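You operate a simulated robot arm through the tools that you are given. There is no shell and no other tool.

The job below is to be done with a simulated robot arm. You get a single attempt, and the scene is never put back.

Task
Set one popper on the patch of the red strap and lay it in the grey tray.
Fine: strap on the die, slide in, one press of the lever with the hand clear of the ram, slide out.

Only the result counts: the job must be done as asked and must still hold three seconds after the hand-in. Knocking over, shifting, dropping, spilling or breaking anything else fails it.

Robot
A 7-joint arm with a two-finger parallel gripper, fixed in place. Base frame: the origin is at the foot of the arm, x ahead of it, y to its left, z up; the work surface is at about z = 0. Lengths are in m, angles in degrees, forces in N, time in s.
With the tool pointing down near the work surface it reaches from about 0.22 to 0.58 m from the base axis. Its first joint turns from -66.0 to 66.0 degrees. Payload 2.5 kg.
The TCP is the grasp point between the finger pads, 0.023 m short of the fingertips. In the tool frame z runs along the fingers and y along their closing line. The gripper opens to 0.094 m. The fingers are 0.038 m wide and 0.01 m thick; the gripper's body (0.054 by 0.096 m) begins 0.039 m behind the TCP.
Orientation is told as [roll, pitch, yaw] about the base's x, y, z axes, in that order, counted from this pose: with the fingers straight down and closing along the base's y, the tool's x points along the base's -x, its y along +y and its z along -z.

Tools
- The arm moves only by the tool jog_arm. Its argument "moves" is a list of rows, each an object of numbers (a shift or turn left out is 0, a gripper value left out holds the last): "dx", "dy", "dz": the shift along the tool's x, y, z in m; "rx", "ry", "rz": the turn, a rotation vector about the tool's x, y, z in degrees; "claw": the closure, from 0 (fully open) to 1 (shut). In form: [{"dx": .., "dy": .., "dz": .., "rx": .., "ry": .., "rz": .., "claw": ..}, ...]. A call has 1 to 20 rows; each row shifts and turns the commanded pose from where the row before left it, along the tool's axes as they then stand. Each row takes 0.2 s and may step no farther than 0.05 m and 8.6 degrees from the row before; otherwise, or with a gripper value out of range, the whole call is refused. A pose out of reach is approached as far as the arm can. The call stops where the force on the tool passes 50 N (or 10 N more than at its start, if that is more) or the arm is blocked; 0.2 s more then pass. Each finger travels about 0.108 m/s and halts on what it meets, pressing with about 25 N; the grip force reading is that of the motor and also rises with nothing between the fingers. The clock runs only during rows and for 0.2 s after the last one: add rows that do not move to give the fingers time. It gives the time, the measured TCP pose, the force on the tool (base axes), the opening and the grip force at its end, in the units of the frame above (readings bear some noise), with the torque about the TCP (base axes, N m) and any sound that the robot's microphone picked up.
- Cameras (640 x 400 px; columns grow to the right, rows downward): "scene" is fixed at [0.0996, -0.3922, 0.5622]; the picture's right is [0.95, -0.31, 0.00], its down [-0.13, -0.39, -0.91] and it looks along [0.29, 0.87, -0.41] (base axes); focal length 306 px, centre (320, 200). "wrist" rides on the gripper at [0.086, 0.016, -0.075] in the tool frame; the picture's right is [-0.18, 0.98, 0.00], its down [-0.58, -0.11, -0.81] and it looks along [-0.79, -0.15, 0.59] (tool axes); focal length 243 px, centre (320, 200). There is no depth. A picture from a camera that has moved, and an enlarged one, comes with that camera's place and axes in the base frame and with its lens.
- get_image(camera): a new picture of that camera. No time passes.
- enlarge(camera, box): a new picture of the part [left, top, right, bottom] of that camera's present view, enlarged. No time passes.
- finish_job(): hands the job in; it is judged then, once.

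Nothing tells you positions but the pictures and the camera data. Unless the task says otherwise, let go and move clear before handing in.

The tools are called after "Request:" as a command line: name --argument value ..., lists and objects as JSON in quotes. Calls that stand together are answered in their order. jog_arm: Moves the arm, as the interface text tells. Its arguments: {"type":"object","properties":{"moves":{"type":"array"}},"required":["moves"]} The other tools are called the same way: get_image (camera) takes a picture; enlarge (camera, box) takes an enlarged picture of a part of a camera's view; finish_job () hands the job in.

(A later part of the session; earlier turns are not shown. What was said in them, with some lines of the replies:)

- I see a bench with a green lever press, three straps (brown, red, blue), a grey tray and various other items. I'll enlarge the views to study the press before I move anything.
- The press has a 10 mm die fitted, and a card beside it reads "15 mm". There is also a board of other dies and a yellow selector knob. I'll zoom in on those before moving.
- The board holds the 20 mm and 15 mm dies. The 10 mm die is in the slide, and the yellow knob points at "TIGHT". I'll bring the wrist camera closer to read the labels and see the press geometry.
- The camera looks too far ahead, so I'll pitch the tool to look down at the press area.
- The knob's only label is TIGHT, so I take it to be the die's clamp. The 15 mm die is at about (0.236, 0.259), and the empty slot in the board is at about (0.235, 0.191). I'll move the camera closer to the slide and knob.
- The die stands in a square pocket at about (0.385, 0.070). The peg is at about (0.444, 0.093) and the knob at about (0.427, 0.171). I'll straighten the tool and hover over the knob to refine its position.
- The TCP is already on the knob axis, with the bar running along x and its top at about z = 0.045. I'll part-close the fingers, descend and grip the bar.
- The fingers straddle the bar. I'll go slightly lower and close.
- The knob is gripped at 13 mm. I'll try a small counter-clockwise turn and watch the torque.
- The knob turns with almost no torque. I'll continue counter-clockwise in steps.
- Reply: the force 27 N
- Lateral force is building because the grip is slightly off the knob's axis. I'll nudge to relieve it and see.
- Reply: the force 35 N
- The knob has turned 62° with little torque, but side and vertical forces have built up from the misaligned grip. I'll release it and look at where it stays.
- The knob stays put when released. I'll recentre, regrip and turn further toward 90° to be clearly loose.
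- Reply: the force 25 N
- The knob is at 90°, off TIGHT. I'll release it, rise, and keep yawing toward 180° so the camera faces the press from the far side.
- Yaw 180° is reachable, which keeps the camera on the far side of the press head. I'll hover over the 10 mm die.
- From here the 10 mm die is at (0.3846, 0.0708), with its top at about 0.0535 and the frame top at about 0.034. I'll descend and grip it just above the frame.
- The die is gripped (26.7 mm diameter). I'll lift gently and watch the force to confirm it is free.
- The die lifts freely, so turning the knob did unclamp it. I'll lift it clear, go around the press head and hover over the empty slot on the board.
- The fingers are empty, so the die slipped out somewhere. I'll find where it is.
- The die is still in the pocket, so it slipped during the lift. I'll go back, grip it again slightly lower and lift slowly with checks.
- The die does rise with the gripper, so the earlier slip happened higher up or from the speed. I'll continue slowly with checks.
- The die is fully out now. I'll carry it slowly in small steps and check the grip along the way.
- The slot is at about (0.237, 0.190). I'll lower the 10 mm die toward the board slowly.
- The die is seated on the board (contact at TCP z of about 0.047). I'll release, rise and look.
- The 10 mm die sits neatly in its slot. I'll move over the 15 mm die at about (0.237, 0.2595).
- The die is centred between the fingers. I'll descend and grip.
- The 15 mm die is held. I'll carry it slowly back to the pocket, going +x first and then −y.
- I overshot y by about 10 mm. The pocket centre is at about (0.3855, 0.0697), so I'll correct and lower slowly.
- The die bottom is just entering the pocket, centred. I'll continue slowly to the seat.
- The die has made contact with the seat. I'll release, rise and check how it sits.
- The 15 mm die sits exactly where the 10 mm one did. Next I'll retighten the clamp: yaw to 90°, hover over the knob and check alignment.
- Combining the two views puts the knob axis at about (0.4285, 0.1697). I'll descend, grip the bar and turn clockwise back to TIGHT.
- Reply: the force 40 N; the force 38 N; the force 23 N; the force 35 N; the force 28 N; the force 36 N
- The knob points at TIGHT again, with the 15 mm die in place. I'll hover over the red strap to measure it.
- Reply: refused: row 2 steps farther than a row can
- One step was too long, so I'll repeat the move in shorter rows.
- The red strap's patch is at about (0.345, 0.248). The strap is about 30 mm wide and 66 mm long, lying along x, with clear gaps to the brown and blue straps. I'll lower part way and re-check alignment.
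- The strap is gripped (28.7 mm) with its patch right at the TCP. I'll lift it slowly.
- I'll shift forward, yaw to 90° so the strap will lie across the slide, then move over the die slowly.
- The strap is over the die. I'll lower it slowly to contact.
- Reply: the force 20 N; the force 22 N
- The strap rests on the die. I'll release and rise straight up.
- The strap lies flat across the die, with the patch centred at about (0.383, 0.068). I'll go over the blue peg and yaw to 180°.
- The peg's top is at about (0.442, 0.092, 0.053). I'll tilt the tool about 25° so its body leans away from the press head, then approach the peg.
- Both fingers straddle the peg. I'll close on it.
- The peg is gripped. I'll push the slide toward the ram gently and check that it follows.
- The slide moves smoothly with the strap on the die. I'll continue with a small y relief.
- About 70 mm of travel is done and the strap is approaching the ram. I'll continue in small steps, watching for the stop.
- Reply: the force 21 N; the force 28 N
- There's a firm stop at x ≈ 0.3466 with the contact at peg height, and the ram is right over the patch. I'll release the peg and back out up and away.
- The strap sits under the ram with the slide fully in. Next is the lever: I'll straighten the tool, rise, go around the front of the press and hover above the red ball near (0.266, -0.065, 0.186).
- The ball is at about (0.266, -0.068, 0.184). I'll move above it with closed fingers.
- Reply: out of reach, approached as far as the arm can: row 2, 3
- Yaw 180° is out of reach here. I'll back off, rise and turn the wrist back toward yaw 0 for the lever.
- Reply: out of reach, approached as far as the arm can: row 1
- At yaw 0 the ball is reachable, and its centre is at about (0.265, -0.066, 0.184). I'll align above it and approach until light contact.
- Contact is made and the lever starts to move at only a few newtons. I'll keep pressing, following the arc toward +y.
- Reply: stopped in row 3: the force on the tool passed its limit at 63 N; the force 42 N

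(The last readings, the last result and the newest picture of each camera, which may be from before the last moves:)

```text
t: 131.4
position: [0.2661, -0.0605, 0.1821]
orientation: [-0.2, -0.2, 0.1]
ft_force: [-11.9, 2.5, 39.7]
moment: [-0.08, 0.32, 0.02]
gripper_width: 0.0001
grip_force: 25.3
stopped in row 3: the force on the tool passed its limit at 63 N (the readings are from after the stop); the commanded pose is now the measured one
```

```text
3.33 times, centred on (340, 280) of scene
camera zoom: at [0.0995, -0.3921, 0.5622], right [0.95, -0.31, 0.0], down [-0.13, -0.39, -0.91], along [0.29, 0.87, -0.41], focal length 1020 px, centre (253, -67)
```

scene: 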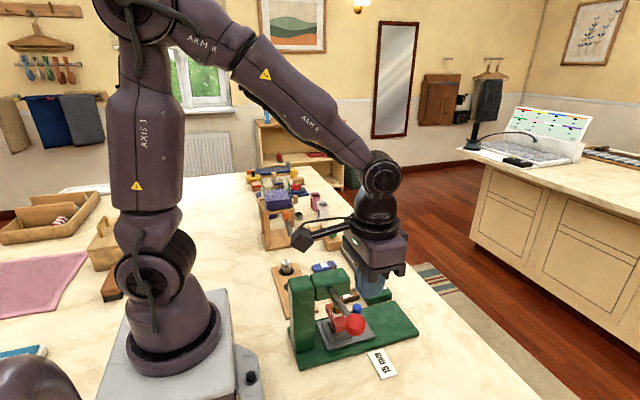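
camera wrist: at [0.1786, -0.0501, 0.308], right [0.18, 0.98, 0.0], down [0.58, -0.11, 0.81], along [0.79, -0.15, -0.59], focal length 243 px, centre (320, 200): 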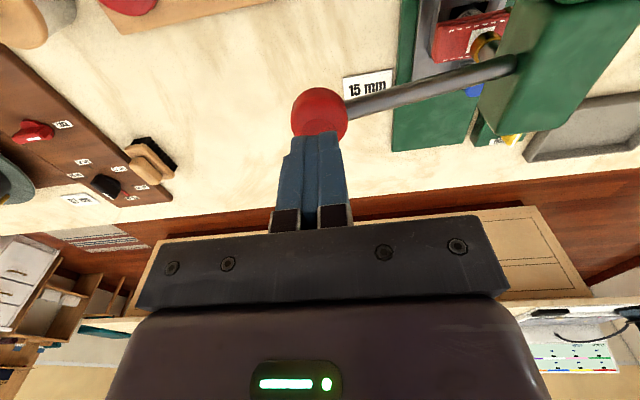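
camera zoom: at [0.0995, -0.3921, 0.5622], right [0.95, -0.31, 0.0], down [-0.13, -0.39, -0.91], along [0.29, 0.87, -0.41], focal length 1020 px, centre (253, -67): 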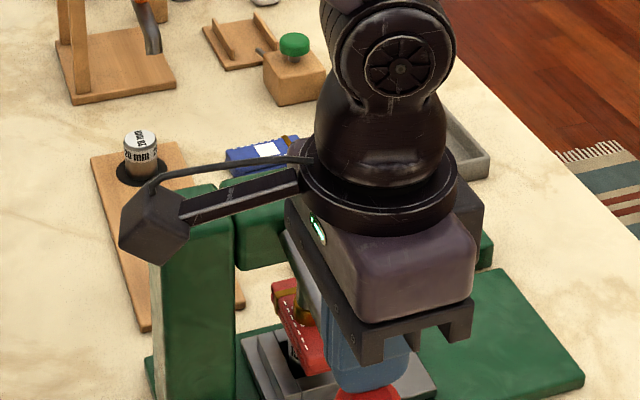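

The force passed its limit at 63 N after about 35 mm of ball travel. That may be the end of the stroke, so I'll look at the ram.

Request:
enlarge --camera "scene" --box '[325, 280, 385, 330]'

Request:
get_image --camera "wrist"

Request:
enlarge --camera "wrist" --box '[320, 0, 560, 150]'

```text
8.00 times, centred on (355, 305) of scene
camera zoom: at [0.0995, -0.3921, 0.5622], right [0.95, -0.31, 0.0], down [-0.13, -0.39, -0.91], along [0.29, 0.87, -0.41], focal length 2448 px, centre (40, -640)
```

zoom: 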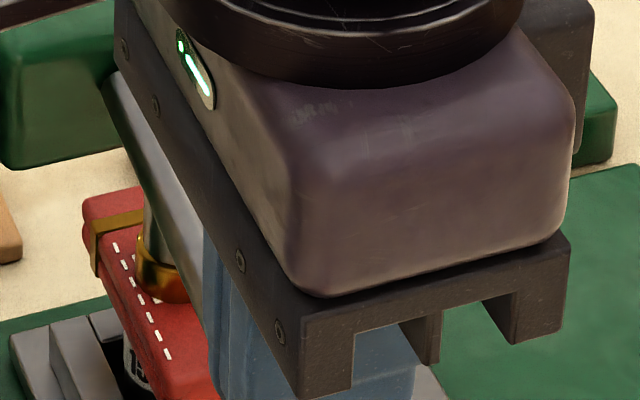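

```text
taken
camera wrist: at [0.1798, -0.0437, 0.2565], right [0.18, 0.98, 0.0], down [0.58, -0.11, 0.81], along [0.79, -0.15, -0.59], focal length 243 px, centre (320, 200)
```

wrist: 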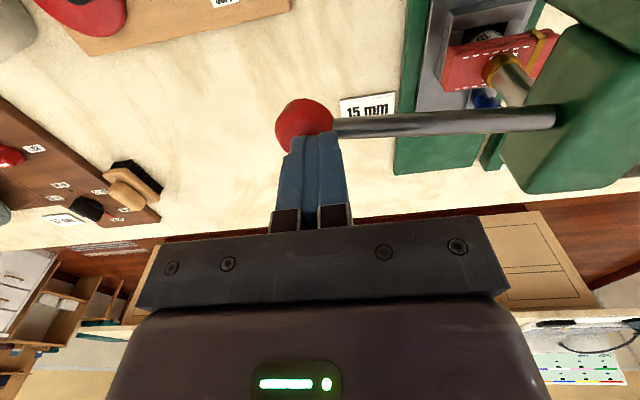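

```text
2.67 times, centred on (440, 75) of wrist
camera zoom: at [0.1798, -0.0437, 0.2565], right [0.18, 0.98, 0.0], down [0.58, -0.11, 0.81], along [0.79, -0.15, -0.59], focal length 647 px, centre (0, 533)
```

zoom: 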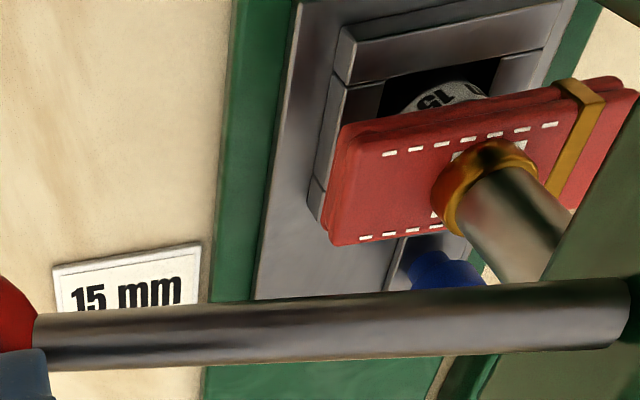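

The ram ring is on the strap. I'll add a little pressure without releasing, to be sure the press completes.

Request:
jog_arm --moves '[{"dz": 0.0005}, {}]'

```text
t: 132.0
position: [0.2666, -0.0602, 0.1819]
orientation: [0.0, 0.0, 0.1]
ft_force: [-10.8, 2.5, 35.4]
moment: [-0.05, 0.26, -0.04]
gripper_width: 0.0
grip_force: 25.4
stopped in row 2: the force on the tool passed its limit at 52 N (the readings are from after the stop); the commanded pose is now the measured one
```

It's a stiff stop with no further travel, so the press is at full stroke. I'll release upward and see whether the lever returns.

Request:
jog_arm --moves '[{"dz": -0.006}, {"dz": -0.01}, {"dz": -0.015}, {"dz": -0.015}, {"dz": -0.02}, {"dz": -0.02}, {}]'

Request:
get_image --camera "wrist"

Request:
enlarge --camera "wrist" --box '[320, 0, 560, 150]'

Request:
enlarge --camera "scene" --box '[300, 250, 400, 340]'

```text
t: 133.6
position: [0.2662, -0.0596, 0.2671]
orientation: [-0.1, 0.0, 0.2]
ft_force: [-1.0, 1.2, 0.1]
moment: [0.0, -0.02, 0.0]
gripper_width: 0.0002
grip_force: 24.5
```

```text
taken
camera wrist: at [0.1792, -0.043, 0.3417], right [0.18, 0.98, 0.0], down [0.58, -0.11, 0.81], along [0.79, -0.15, -0.59], focal length 243 px, centre (320, 200)
```

wrist: 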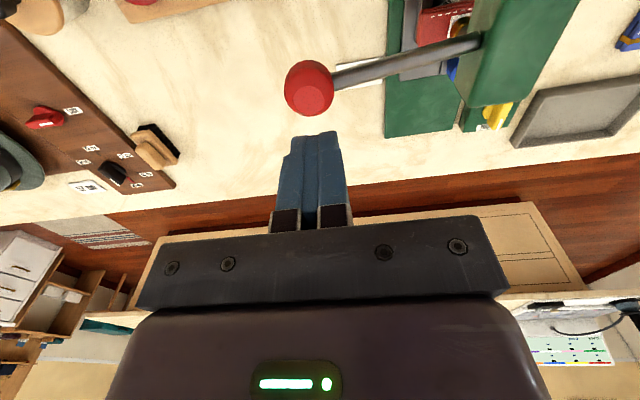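

```text
2.67 times, centred on (440, 75) of wrist
camera zoom: at [0.1792, -0.043, 0.3417], right [0.18, 0.98, 0.0], down [0.58, -0.11, 0.81], along [0.79, -0.15, -0.59], focal length 647 px, centre (0, 533)
```

zoom: 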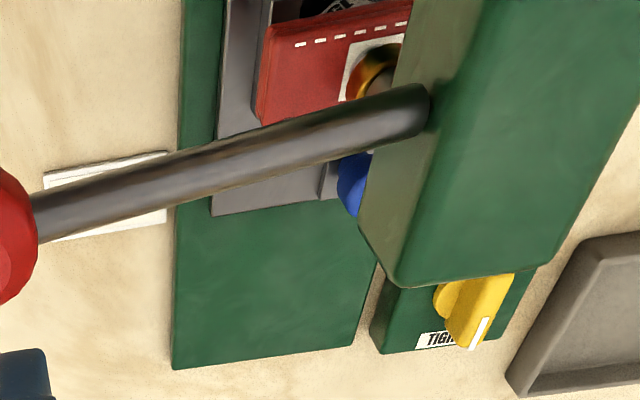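

```text
4.44 times, centred on (350, 295) of scene
camera zoom: at [0.0996, -0.3922, 0.5622], right [0.95, -0.31, 0.0], down [-0.13, -0.39, -0.91], along [0.29, 0.87, -0.41], focal length 1360 px, centre (187, -222)
```

zoom: 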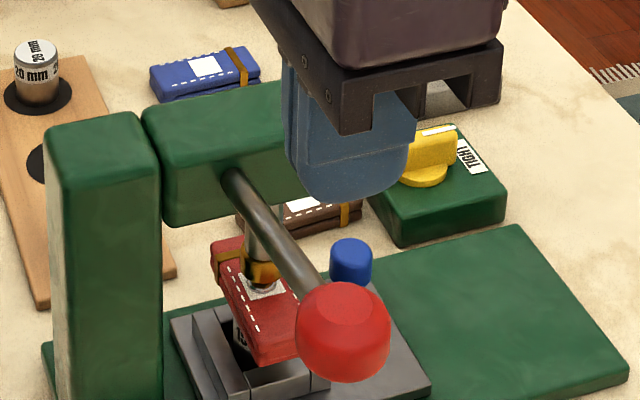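

Request:
enlarge --camera "scene" --box '[340, 295, 380, 325]'

```text
13.33 times, centred on (360, 310) of scene
camera zoom: at [0.0996, -0.3922, 0.5622], right [0.95, -0.31, 0.0], down [-0.13, -0.39, -0.91], along [0.29, 0.87, -0.41], focal length 4080 px, centre (-213, -1267)
```

zoom: 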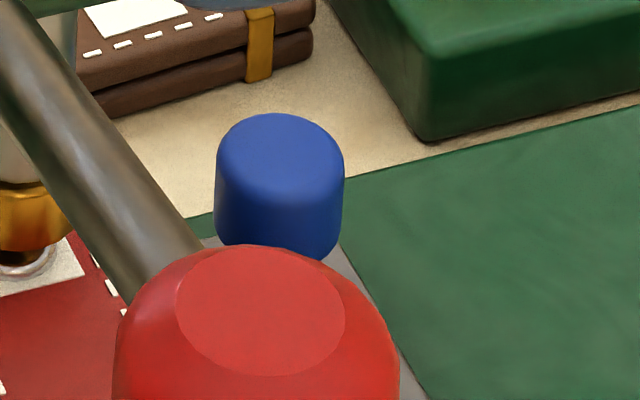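

Request:
enlarge --camera "scene" --box '[328, 295, 360, 319]'

```text
16.00 times, centred on (344, 307) of scene
camera zoom: at [0.0996, -0.3922, 0.5622], right [0.95, -0.31, 0.0], down [-0.13, -0.39, -0.91], along [0.29, 0.87, -0.41], focal length 4896 px, centre (-64, -1512)
```

zoom: 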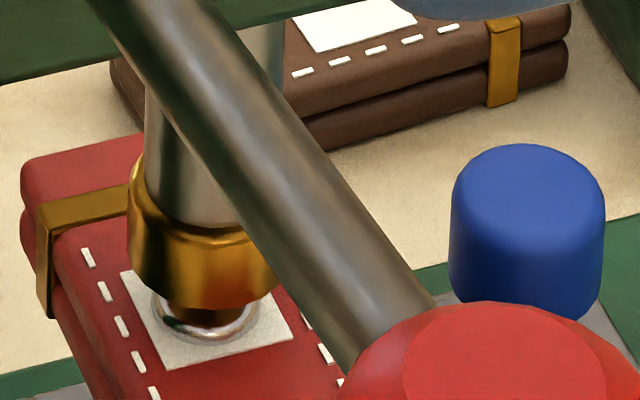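

The popper is set on the patch and the lever is back up. Next I'll slide out: move around the front, turn to yaw 180° and approach the peg again.

Request:
jog_arm --moves '[{"dx": -0.045}, {"dx": -0.045}, {"dx": -0.045}, {"dx": -0.04}, {"dy": 0.045}, {"dy": 0.045}, {"dy": 0.045}, {"dy": 0.017, "claw": 0.55}, {}]'

Request:
jog_arm --moves '[{"rz": -8.5}, {"rz": -8.5}, {"rz": -8.5}, {"rz": -8.5}, {"rz": -8.5}, {"rz": -8.5}, {"rz": -8.5}, {"rz": -8.5}, {"rz": -8.5}, {"rz": -8.5}, {"rz": -8.5}, {"rz": -8.5}, {"rz": -8.5}, {"rz": -8.5}, {"rz": -8.5}, {"rz": -8.5}, {"rz": -8.5}, {"rz": -8.5}, {"rz": -8.5}]'

Request:
jog_arm --moves '[{"rz": -8.5}, {"rz": -8.5}, {"rz": -1.3}, {"ry": -8.4}, {"ry": -8.3}, {"ry": -8.3}, {}]'

Request:
get_image --camera "wrist"

```text
t: 135.6
position: [0.4414, 0.0949, 0.2684]
orientation: [-0.1, 0.0, 0.2]
ft_force: [0.0, 0.8, 0.1]
moment: [-0.03, -0.02, 0.02]
gripper_width: 0.0421
grip_force: 0.0
```

```text
t: 139.6
position: [0.4401, 0.092, 0.2672]
orientation: [0.2, 0.1, 161.7]
ft_force: [-0.6, 1.0, 0.2]
moment: [-0.05, 0.04, -0.04]
gripper_width: 0.0424
grip_force: 0.0
```

```text
t: 141.2
position: [0.441, 0.0929, 0.266]
orientation: [0.0, -25.0, 180.0]
ft_force: [-0.5, 0.3, 0.3]
moment: [0.02, 0.01, 0.02]
gripper_width: 0.0423
grip_force: 0.1
```

```text
taken
camera wrist: at [0.5513, 0.0765, 0.298], right [-0.17, -0.98, 0.08], down [-0.19, 0.11, 0.98], along [-0.97, 0.15, -0.2], focal length 243 px, centre (320, 200)
```

wrist: 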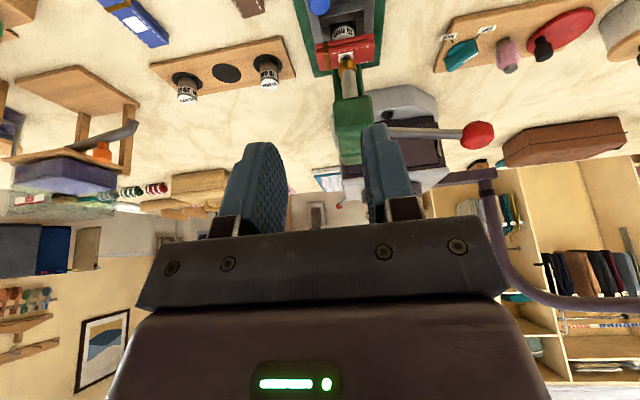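

Request:
jog_arm --moves '[{"dx": 0.0154, "dz": 0.0406, "dy": 0.001}, {"dx": 0.0154, "dz": 0.0406}, {"dx": 0.0153, "dz": 0.0405}, {"dx": 0.0153, "dz": 0.0405}, {}]'

Request:
get_image --camera "wrist"

```text
t: 142.4
position: [0.4283, 0.0919, 0.0927]
orientation: [0.1, -24.9, 180.0]
ft_force: [-0.4, -0.4, -0.3]
moment: [0.02, -0.04, 0.0]
gripper_width: 0.0425
grip_force: 0.1
```

```text
taken
camera wrist: at [0.5381, 0.0753, 0.1238], right [-0.17, -0.98, 0.08], down [-0.19, 0.11, 0.98], along [-0.97, 0.15, -0.2], focal length 243 px, centre (320, 200)
```

wrist: 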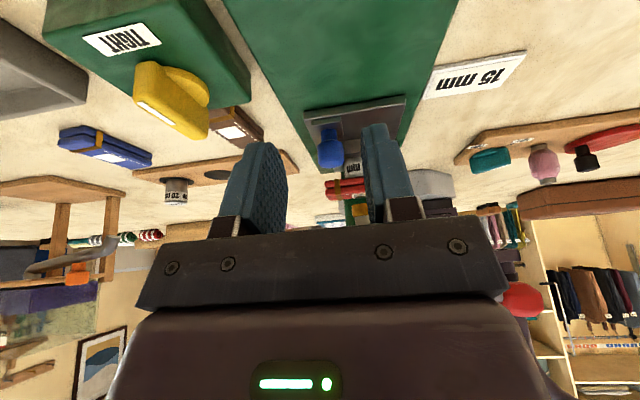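

This matches the retreat view, so I'll retrace the path in to the peg.

Request:
jog_arm --moves '[{"dx": -0.03}, {"dx": -0.03}, {"dz": 0.025}, {}]'

Request:
get_image --camera "wrist"

Request:
enlarge --camera "scene" --box '[300, 230, 420, 330]'

```text
t: 143.4
position: [0.3621, 0.092, 0.0967]
orientation: [0.2, -24.9, 180.0]
ft_force: [1.3, -0.3, -1.2]
moment: [0.0, -0.03, 0.01]
gripper_width: 0.0423
grip_force: 0.2
```

```text
taken
camera wrist: at [0.472, 0.0764, 0.1282], right [-0.17, -0.98, 0.08], down [-0.19, 0.11, 0.98], along [-0.97, 0.15, -0.2], focal length 243 px, centre (320, 200)
```

wrist: 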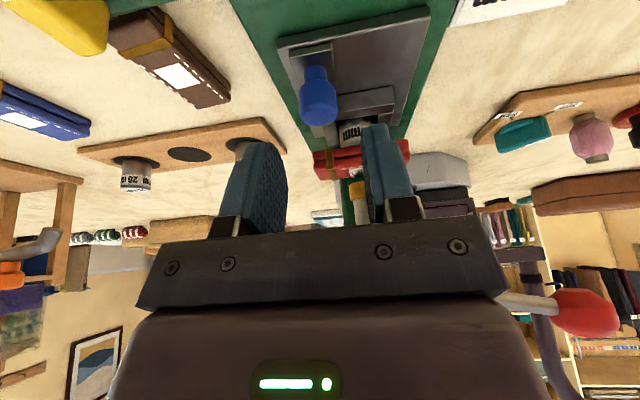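

```text
4.00 times, centred on (360, 280) of scene
camera zoom: at [0.0996, -0.3922, 0.5622], right [0.95, -0.31, 0.0], down [-0.13, -0.39, -0.91], along [0.29, 0.87, -0.41], focal length 1224 px, centre (160, -120)
```

zoom: 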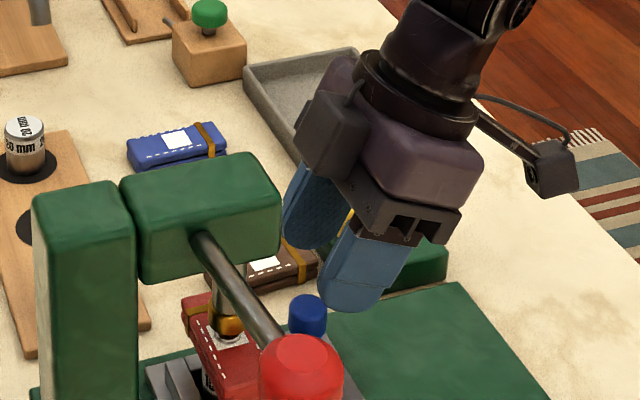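

Request:
jog_arm --moves '[{"dz": 0.02}, {"dz": 0.02}, {}, {"claw": 0.75}, {"claw": 1.0}, {"claw": 1.0}, {"claw": 1.0}]'

Request:
get_image --camera "wrist"

```text
t: 145.0
position: [0.3453, 0.0923, 0.0612]
orientation: [0.2, -25.0, 179.8]
ft_force: [-2.2, -13.8, -2.8]
moment: [0.36, -0.03, -0.07]
gripper_width: 0.0216
grip_force: 44.9
```

```text
taken
camera wrist: at [0.455, 0.0761, 0.0922], right [-0.17, -0.98, 0.08], down [-0.19, 0.11, 0.98], along [-0.97, 0.15, -0.2], focal length 243 px, centre (320, 200)
```

wrist: 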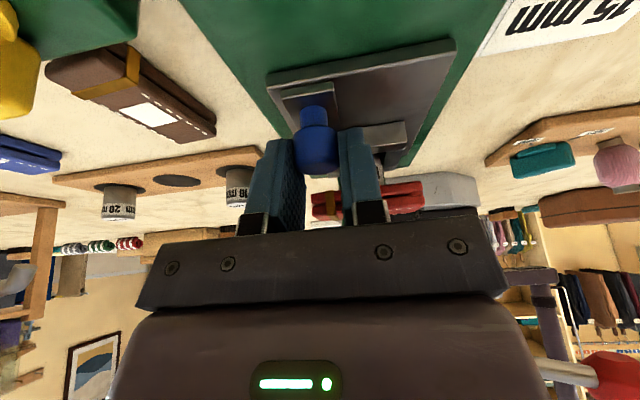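

The peg is gripped. I'll pull the slide out gently.

Request:
jog_arm --moves '[{"dx": 0.0018, "dz": -0.0009, "dy": 0.001}, {"dx": 0.0036, "dz": -0.0017}, {"dx": 0.0036, "dz": -0.0017}, {}]'

Request:
jog_arm --moves '[{"dx": 0.0036, "dz": -0.0017}, {"dx": 0.0045, "dz": -0.0021}, {"dx": 0.0045, "dz": -0.0021}, {"dx": 0.0045, "dz": -0.0021}, {}]'

Request:
enlarge --camera "scene" --box '[300, 230, 420, 330]'

```text
t: 146.0
position: [0.3558, 0.0919, 0.0618]
orientation: [-0.1, -25.1, -180.0]
ft_force: [-1.4, 3.7, -11.7]
moment: [-0.5, 0.41, -0.03]
gripper_width: 0.0213
grip_force: 44.7
```

```text
t: 147.2
position: [0.3755, 0.0925, 0.0609]
orientation: [-0.1, -24.9, -180.0]
ft_force: [-0.6, 14.7, -13.7]
moment: [-0.35, 0.48, 0.03]
gripper_width: 0.0214
grip_force: 44.9
```

```text
4.00 times, centred on (360, 280) of scene
camera zoom: at [0.0997, -0.3921, 0.5622], right [0.95, -0.31, 0.0], down [-0.13, -0.39, -0.91], along [0.29, 0.87, -0.41], focal length 1224 px, centre (160, -120)
```

zoom: 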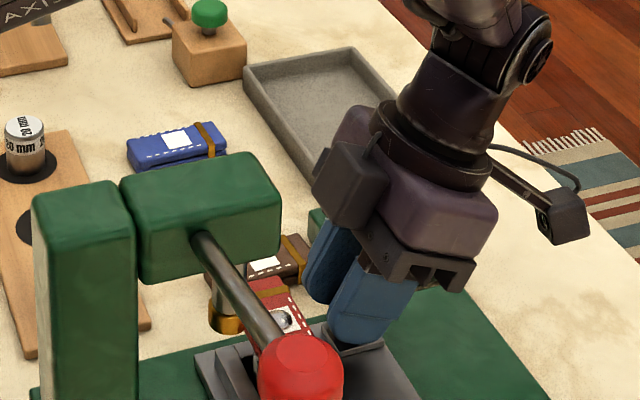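

Request:
jog_arm --moves '[{"dx": 0.0036, "dz": -0.0012, "dy": -0.001}, {"dx": 0.0045, "dz": -0.0021}, {"dx": 0.0045, "dz": -0.0021}, {"dx": 0.0045, "dz": -0.0021}, {"dx": 0.0045, "dz": -0.0021}, {}]'

Request:
jog_arm --moves '[{"dx": 0.0036, "dz": -0.0015}, {"dx": 0.0045, "dz": -0.0021}, {"dx": 0.0045, "dz": -0.0021}, {"dx": 0.0045, "dz": -0.0021}, {}]'

Request:
jog_arm --moves '[{"dx": 0.0036, "dz": -0.0017}, {"dx": 0.0045, "dz": -0.0021}, {"dx": 0.0045, "dz": -0.0021}, {"dx": 0.0027, "dz": -0.0013}, {}]'

Request:
enlarge --camera "scene" --box '[320, 230, 440, 330]'

```text
t: 148.6
position: [0.3995, 0.0924, 0.0602]
orientation: [0.0, -24.8, 180.0]
ft_force: [0.1, 10.7, 12.4]
moment: [-0.25, 0.65, 0.02]
gripper_width: 0.0213
grip_force: 44.6
```

```text
t: 149.8
position: [0.4193, 0.0926, 0.0607]
orientation: [-0.2, -24.9, -179.9]
ft_force: [-0.7, 17.8, 14.1]
moment: [-0.3, -0.08, 0.08]
gripper_width: 0.0212
grip_force: 45.1
```

```text
t: 151.0
position: [0.4352, 0.0919, 0.0607]
orientation: [0.1, -24.9, -180.1]
ft_force: [0.9, 11.9, 16.4]
moment: [-0.31, -0.2, 0.07]
gripper_width: 0.0213
grip_force: 44.6
```

```text
4.00 times, centred on (380, 280) of scene
camera zoom: at [0.0996, -0.3922, 0.5622], right [0.95, -0.31, 0.0], down [-0.13, -0.39, -0.91], along [0.29, 0.87, -0.41], focal length 1224 px, centre (80, -120)
```

zoom: 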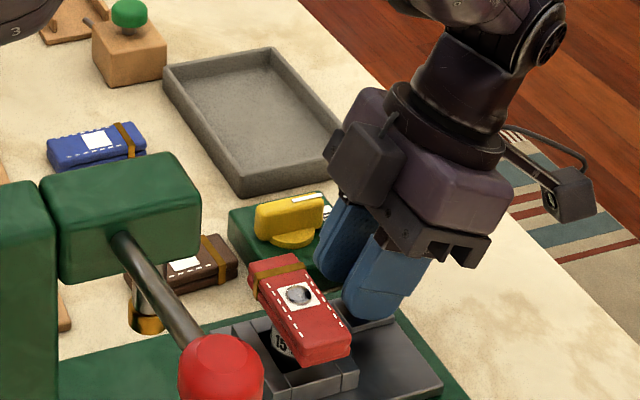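

The popper is visible on the patch. I'll pull the last few millimetres to the end stop.

Request:
jog_arm --moves '[{"dx": 0.0018, "dz": -0.0013}, {"dx": 0.0018, "dz": -0.0009}, {"dx": 0.0014, "dz": -0.0006}, {}]'

Request:
jog_arm --moves '[{"dx": 0.0014, "dz": -0.0006}, {}]'

```text
t: 152.0
position: [0.4412, 0.0926, 0.0604]
orientation: [0.1, -25.0, 179.9]
ft_force: [-5.5, 12.5, 10.9]
moment: [-0.28, -0.53, 0.08]
gripper_width: 0.0213
grip_force: 44.8
```

```text
t: 152.6
position: [0.4409, 0.093, 0.061]
orientation: [-0.1, -25.4, 180.0]
ft_force: [-22.9, 9.9, 16.5]
moment: [0.5, 0.06, 0.09]
gripper_width: 0.0213
grip_force: 45.1
```

The slide is fully out. I'll relax, release the peg and retreat.

Request:
jog_arm --moves '[{"dx": -0.0013, "dz": 0.0006}, {"claw": 0.8}, {"claw": 0.55}, {"claw": 0.5}, {"dz": -0.02}, {"dz": -0.03}, {"dz": -0.03}, {"dz": -0.02, "ry": 8.4}, {"ry": 8.3}, {"ry": 8.3}, {}]'

Request:
get_image --camera "wrist"

Request:
enlarge --camera "scene" --box '[340, 260, 440, 335]'

```text
t: 155.0
position: [0.4821, 0.092, 0.1525]
orientation: [0.1, 0.1, 179.9]
ft_force: [0.3, 0.4, -0.8]
moment: [-0.01, 0.03, -0.01]
gripper_width: 0.0469
grip_force: 0.0
```

```text
taken
camera wrist: at [0.5692, 0.0751, 0.2272], right [-0.19, -0.98, 0.0], down [-0.58, 0.11, 0.8], along [-0.79, 0.15, -0.59], focal length 243 px, centre (320, 200)
```

wrist: 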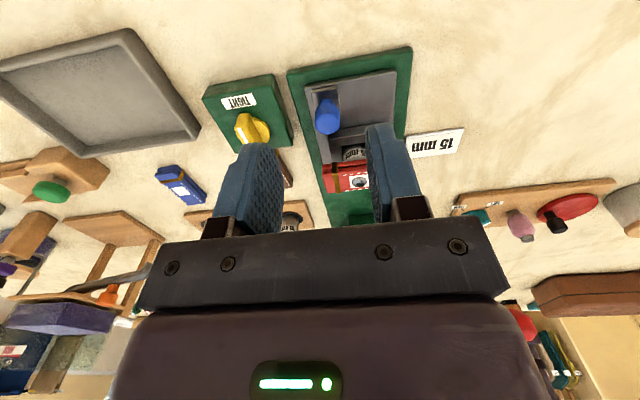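

```text
5.33 times, centred on (390, 298) of scene
camera zoom: at [0.0996, -0.3922, 0.5622], right [0.95, -0.31, 0.0], down [-0.13, -0.39, -0.91], along [0.29, 0.87, -0.41], focal length 1632 px, centre (-53, -320)
```

zoom: 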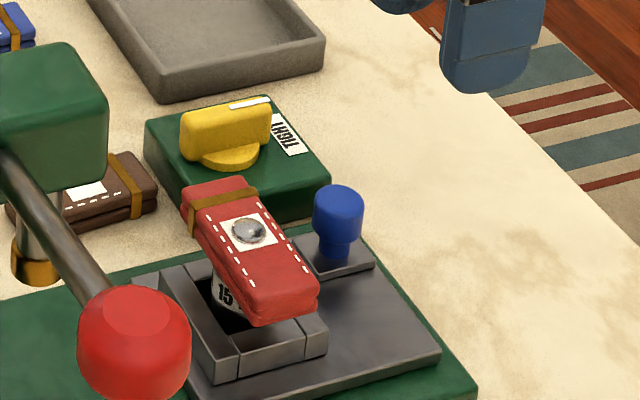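

The popper is centred on the patch and the strap sits flat on the die. I'll turn to yaw 90° and hover over the strap to pick it up.

Request:
jog_arm --moves '[{"rz": 8.5}, {"rz": 8.5}, {"rz": 8.5}, {"rz": 8.5}, {"rz": 8.5}, {"rz": 8.5}, {"rz": 8.5}, {"rz": 8.5}, {"rz": 8.5}, {"rz": 8.5}, {"rz": 5}, {"dy": 0.035}, {"dy": 0.035}, {"dy": 0.027, "dx": 0.022}, {}]'

Request:
get_image --camera "wrist"

Request:
enlarge --camera "wrist" --box '[220, 0, 420, 130]'

```text
t: 158.2
position: [0.3848, 0.0715, 0.1513]
orientation: [-0.1, 0.0, 89.9]
ft_force: [0.2, -0.5, 0.0]
moment: [0.03, 0.04, 0.0]
gripper_width: 0.0471
grip_force: 0.0
```

```text
taken
camera wrist: at [0.3694, -0.0154, 0.2255], right [-0.98, 0.19, 0.0], down [0.11, 0.58, 0.81], along [0.15, 0.79, -0.59], focal length 243 px, centre (320, 200)
```

wrist: 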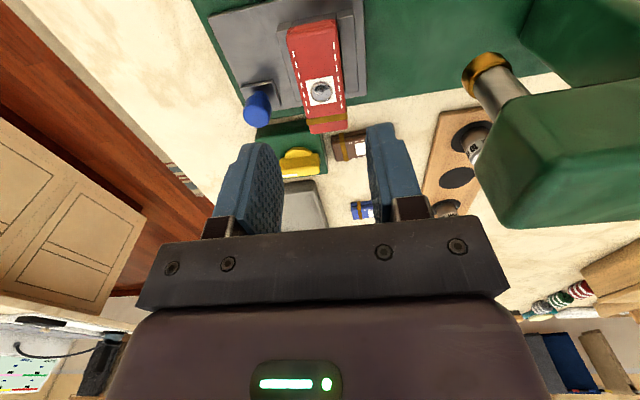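

```text
3.08 times, centred on (320, 65) of wrist
camera zoom: at [0.3694, -0.0154, 0.2255], right [-0.98, 0.19, 0.0], down [0.11, 0.58, 0.81], along [0.15, 0.79, -0.59], focal length 746 px, centre (320, 615)
```

zoom: 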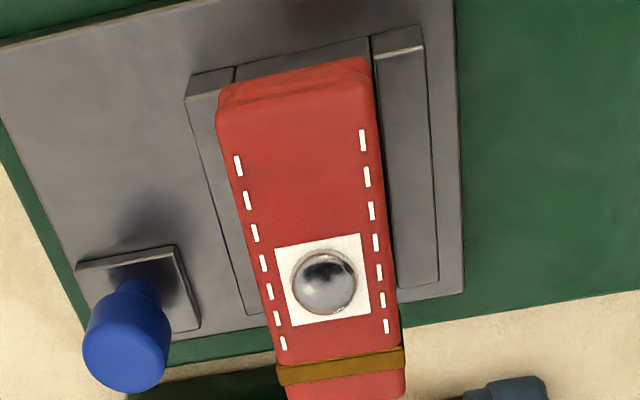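

Request:
jog_arm --moves '[{"dz": 0.02, "dx": 0.0015}, {"dz": 0.02}, {"dz": 0.018}, {"dz": 0.011}, {}]'

Request:
enlarge --camera "wrist" --box '[220, 20, 420, 220]'

Request:
enlarge --camera "scene" --box '[340, 250, 430, 325]'

```text
t: 159.4
position: [0.3871, 0.0672, 0.0818]
orientation: [-0.1, 0.1, 90.0]
ft_force: [-0.2, 0.8, 0.1]
moment: [0.01, 0.01, -0.03]
gripper_width: 0.0469
grip_force: 0.1
```

```text
2.00 times, centred on (320, 120) of wrist
camera zoom: at [0.3701, -0.0184, 0.1569], right [-0.98, 0.18, 0.0], down [0.11, 0.58, 0.81], along [0.15, 0.79, -0.59], focal length 485 px, centre (320, 360)
```

zoom: 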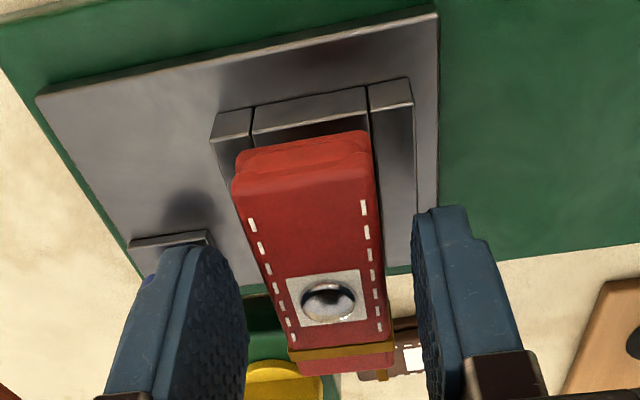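

```text
5.33 times, centred on (385, 288) of scene
camera zoom: at [0.0996, -0.3922, 0.5622], right [0.95, -0.31, 0.0], down [-0.13, -0.39, -0.91], along [0.29, 0.87, -0.41], focal length 1632 px, centre (-27, -267)
```

zoom: 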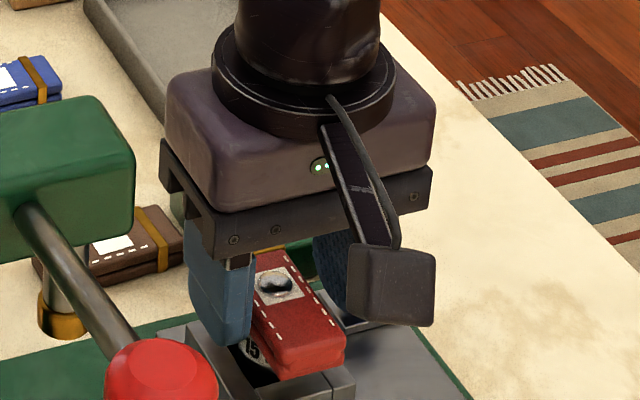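

Aligned. I'll close on the strap and lift slowly.

Request:
jog_arm --moves '[{"claw": 0.75}, {"claw": 1.0}, {"claw": 1.0}, {"claw": 1.0}]'

Request:
jog_arm --moves '[{"dz": -0.003}, {"dz": -0.006}, {"dz": -0.01}, {"dz": -0.012}, {"dz": -0.012}, {"dz": -0.012}, {"dz": -0.01}, {"dz": -0.005}, {}]'

Request:
get_image --camera "wrist"

Request:
enlarge --camera "scene" --box '[340, 230, 440, 325]'

```text
t: 160.4
position: [0.386, 0.0676, 0.0818]
orientation: [0.0, 0.1, 90.0]
ft_force: [0.2, -0.1, 0.2]
moment: [-0.05, 0.04, 0.0]
gripper_width: 0.0286
grip_force: 24.8
```

```text
t: 162.4
position: [0.3864, 0.0687, 0.1528]
orientation: [-0.1, 0.1, 89.9]
ft_force: [0.1, 0.3, 0.2]
moment: [0.03, 0.01, 0.0]
gripper_width: 0.0287
grip_force: 25.0
```

```text
taken
camera wrist: at [0.3696, -0.0179, 0.227], right [-0.98, 0.19, 0.0], down [0.11, 0.58, 0.81], along [0.15, 0.79, -0.59], focal length 243 px, centre (320, 200)
```

wrist: 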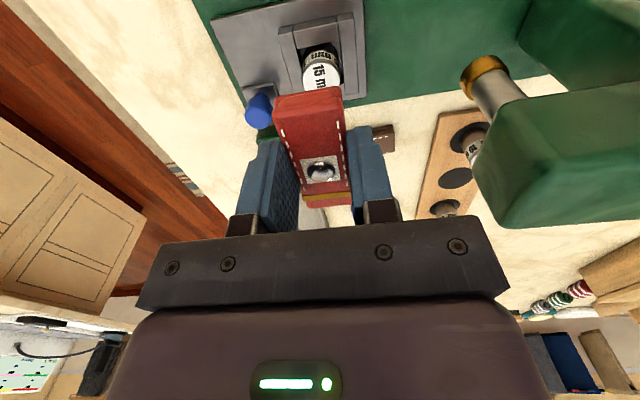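

```text
4.21 times, centred on (390, 278) of scene
camera zoom: at [0.0996, -0.3922, 0.5622], right [0.95, -0.31, 0.0], down [-0.13, -0.39, -0.91], along [0.29, 0.87, -0.41], focal length 1289 px, centre (25, -126)
```

zoom: 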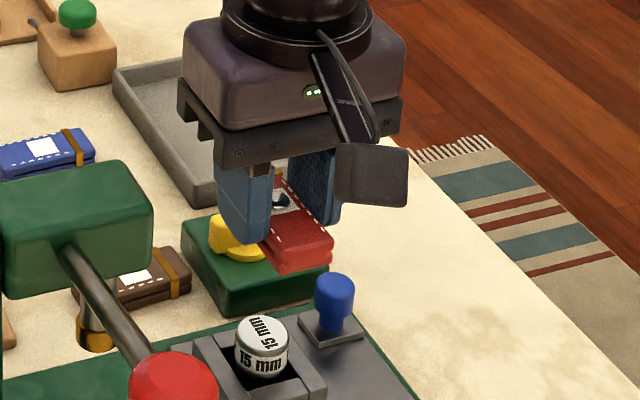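

The strap with its popper is held. The tray's interior spans roughly x 0.425–0.53, y 0.245–0.385. I'll carry the strap toward (0.475, 0.295).

Request:
jog_arm --moves '[{"dx": -0.006}, {"dx": -0.011}, {"dx": -0.015}, {"dx": -0.015}, {"dx": -0.015}, {"dx": -0.015}, {"dx": -0.015}, {"dx": -0.015}, {"dx": -0.015}, {"dx": -0.015}, {"dx": -0.015}, {"dx": -0.015}, {"dx": -0.015}, {"dx": -0.015}, {"dx": -0.015}, {"dx": -0.01}, {"dx": -0.005}, {}]'

Request:
jog_arm --moves '[{"dy": -0.006}, {"dy": -0.011}, {"dy": -0.015}, {"dy": -0.015}, {"dy": -0.015}, {"dy": -0.015}, {"dy": -0.009}, {"dy": -0.004}, {}]'

Request:
get_image --camera "wrist"

Request:
get_image --camera "scene"

```text
t: 166.2
position: [0.3849, 0.2952, 0.1513]
orientation: [-0.1, 0.1, 89.9]
ft_force: [0.5, 0.1, -0.3]
moment: [0.0, -0.01, -0.01]
gripper_width: 0.0291
grip_force: 24.8
```

```text
t: 168.2
position: [0.4769, 0.2944, 0.1514]
orientation: [-0.1, 0.1, 90.0]
ft_force: [0.0, 0.1, 0.4]
moment: [-0.01, 0.04, 0.0]
gripper_width: 0.0288
grip_force: 24.7
```

```text
taken
camera wrist: at [0.4595, 0.208, 0.2265], right [-0.98, 0.18, 0.0], down [0.11, 0.58, 0.81], along [0.15, 0.79, -0.59], focal length 243 px, centre (320, 200)
```

wrist: 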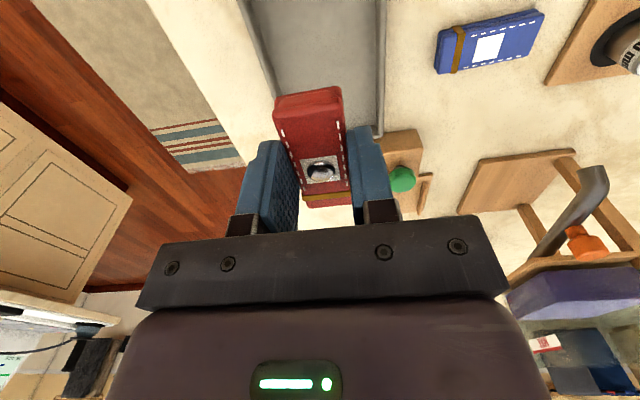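

```text
taken
```

scene: 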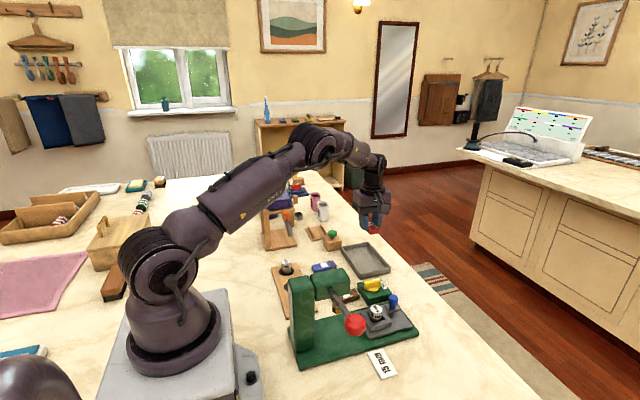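

The strap is centred over the tray. I'll lower it slowly.

Request:
jog_arm --moves '[{"dz": 0.006, "dy": 0.001}, {"dz": 0.011}, {"dz": 0.015}, {"dz": 0.015}, {"dz": 0.015}, {"dz": 0.014}, {"dz": 0.012}, {"dz": 0.009}, {"dz": 0.006}, {}]'

Request:
get_image --camera "wrist"

Request:
enlarge --camera "scene" --box '[320, 200, 420, 290]'

```text
t: 170.4
position: [0.4764, 0.2952, 0.0495]
orientation: [-0.1, 0.1, 89.9]
ft_force: [-0.6, 0.8, -0.8]
moment: [0.01, -0.01, -0.02]
gripper_width: 0.029
grip_force: 24.8
```

```text
taken
camera wrist: at [0.4592, 0.2091, 0.1238], right [-0.98, 0.18, 0.0], down [0.11, 0.58, 0.81], along [0.15, 0.79, -0.59], focal length 243 px, centre (320, 200)
```

wrist: 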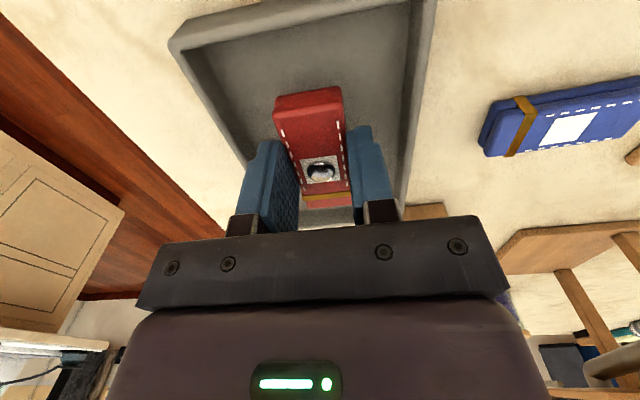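

```text
4.44 times, centred on (370, 245) of scene
camera zoom: at [0.0996, -0.3922, 0.5622], right [0.95, -0.31, 0.0], down [-0.13, -0.39, -0.91], along [0.29, 0.87, -0.41], focal length 1360 px, centre (98, 0)
```

zoom: 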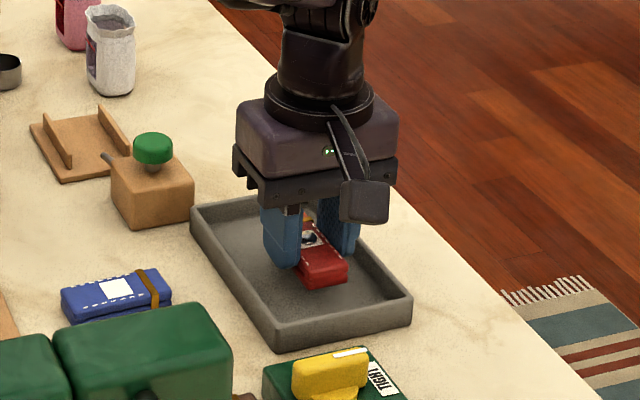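

Request:
jog_arm --moves '[{"dz": 0.005}, {"dz": 0.004}, {"dz": 0.003}, {}]'

Request:
jog_arm --moves '[{"dz": 0.002}, {}]'

Request:
jog_arm --moves '[{"dz": 0.002}, {}]'

```text
t: 171.4
position: [0.4745, 0.2958, 0.0362]
orientation: [-0.1, 0.1, 90.0]
ft_force: [0.6, 0.1, 0.4]
moment: [0.04, 0.01, 0.0]
gripper_width: 0.0285
grip_force: 25.2
```

```text
t: 172.0
position: [0.4751, 0.2953, 0.0346]
orientation: [-0.1, 0.1, 90.0]
ft_force: [0.2, 0.3, -0.6]
moment: [0.0, 0.02, 0.01]
gripper_width: 0.0289
grip_force: 25.3
```

```text
t: 172.6
position: [0.476, 0.2949, 0.0325]
orientation: [-0.1, 0.0, 90.0]
ft_force: [-0.1, 0.1, -1.0]
moment: [0.01, 0.02, -0.02]
gripper_width: 0.0286
grip_force: 24.8
```

Request:
jog_arm --moves '[{"dz": 0.0015}, {}]'

Request:
jog_arm --moves '[{"dz": 0.0015}, {}]'

```text
t: 173.2
position: [0.4745, 0.2956, 0.0321]
orientation: [-0.1, 0.1, 90.0]
ft_force: [-0.3, -0.3, 3.2]
moment: [-0.03, 0.06, 0.02]
gripper_width: 0.0288
grip_force: 25.1
```

```text
t: 173.8
position: [0.4761, 0.2949, 0.0333]
orientation: [-0.2, 0.0, 89.9]
ft_force: [-6.4, -2.1, 19.7]
moment: [-0.16, 0.17, 0.01]
gripper_width: 0.0289
grip_force: 25.1
```

The strap is on the tray floor. I'll release it and rise clear.

Request:
jog_arm --moves '[{"dz": -0.0012}, {"claw": 0.85}, {"claw": 0.7}, {"claw": 0.58}, {"claw": 0.55}, {"dz": -0.01}, {"dz": -0.02}, {"dz": -0.03}, {"dz": -0.04}, {"dz": -0.04}, {"dz": -0.04}, {}]'

Request:
get_image --camera "wrist"

Request:
enlarge --camera "scene" --box '[320, 220, 440, 310]'

Request:
get_image --camera "scene"

```text
t: 176.4
position: [0.4756, 0.2937, 0.2124]
orientation: [-0.1, 0.0, 89.9]
ft_force: [-1.1, -0.7, -0.3]
moment: [0.02, -0.01, -0.02]
gripper_width: 0.0421
grip_force: 0.1
```

```text
taken
camera wrist: at [0.4594, 0.2066, 0.2878], right [-0.98, 0.18, 0.0], down [0.11, 0.58, 0.81], along [0.15, 0.79, -0.59], focal length 243 px, centre (320, 200)
```

wrist: 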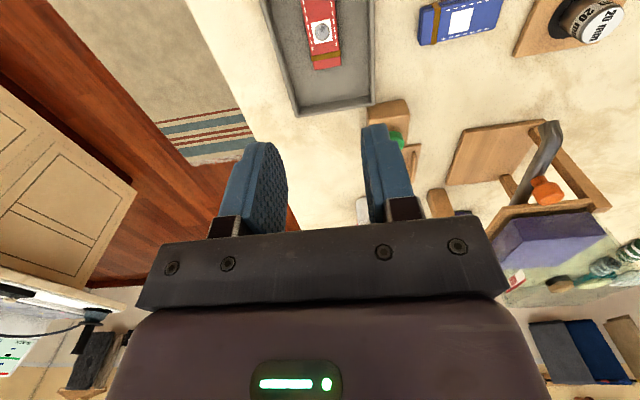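

```text
4.44 times, centred on (380, 265) of scene
camera zoom: at [0.0996, -0.3922, 0.5622], right [0.95, -0.31, 0.0], down [-0.13, -0.39, -0.91], along [0.29, 0.87, -0.41], focal length 1360 px, centre (53, -89)
```

zoom: 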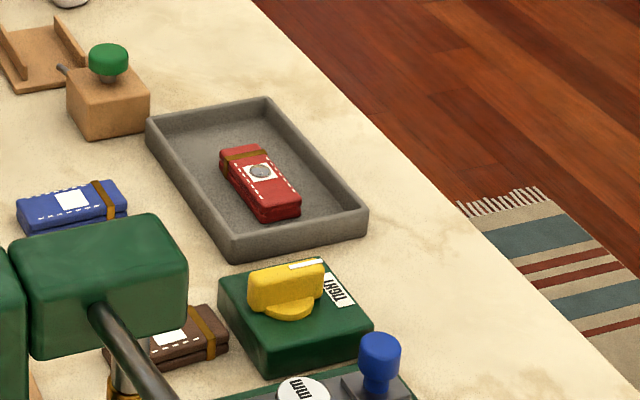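

```text
taken
```

scene: 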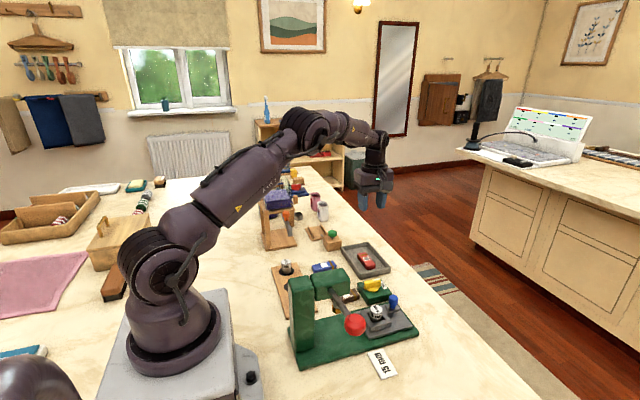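

The red strap lies flat in the grey tray with one popper centred on its patch. The slide is out, the lever is up, the clamp is on TIGHT and the spare dies are on their board. The gripper is empty and clear, so I'm handing in.

Request:
finish_job

```text
The job is handed in.
```

The red strap is lying flat in the grey tray with one popper centred on its white patch, and the job is handed in. I don't have the judge's result, only that the hand-in was accepted.

- **Die change:** the press had a 10 mm die fitted, but the card beside it reads 15 mm. I took the card as the size wanted and fitted the 15 mm die. To do that I turned the yellow knob off TIGHT and back again. The 10 mm die is now in the free slot on the die board.
- **Slipped die:** the 10 mm die slipped from the fingers on the first lift and stayed in its pocket. I picked it up again more slowly, and nothing was dropped or knocked over.
- **The press:** I pressed the lever once, down to its hard stop, with only the closed fingers on the ball. The popper was visible on the patch before I slid the strap out.
- **State left:** the slide is out, the lever is up, the knob points at TIGHT and the gripper is empty and clear.
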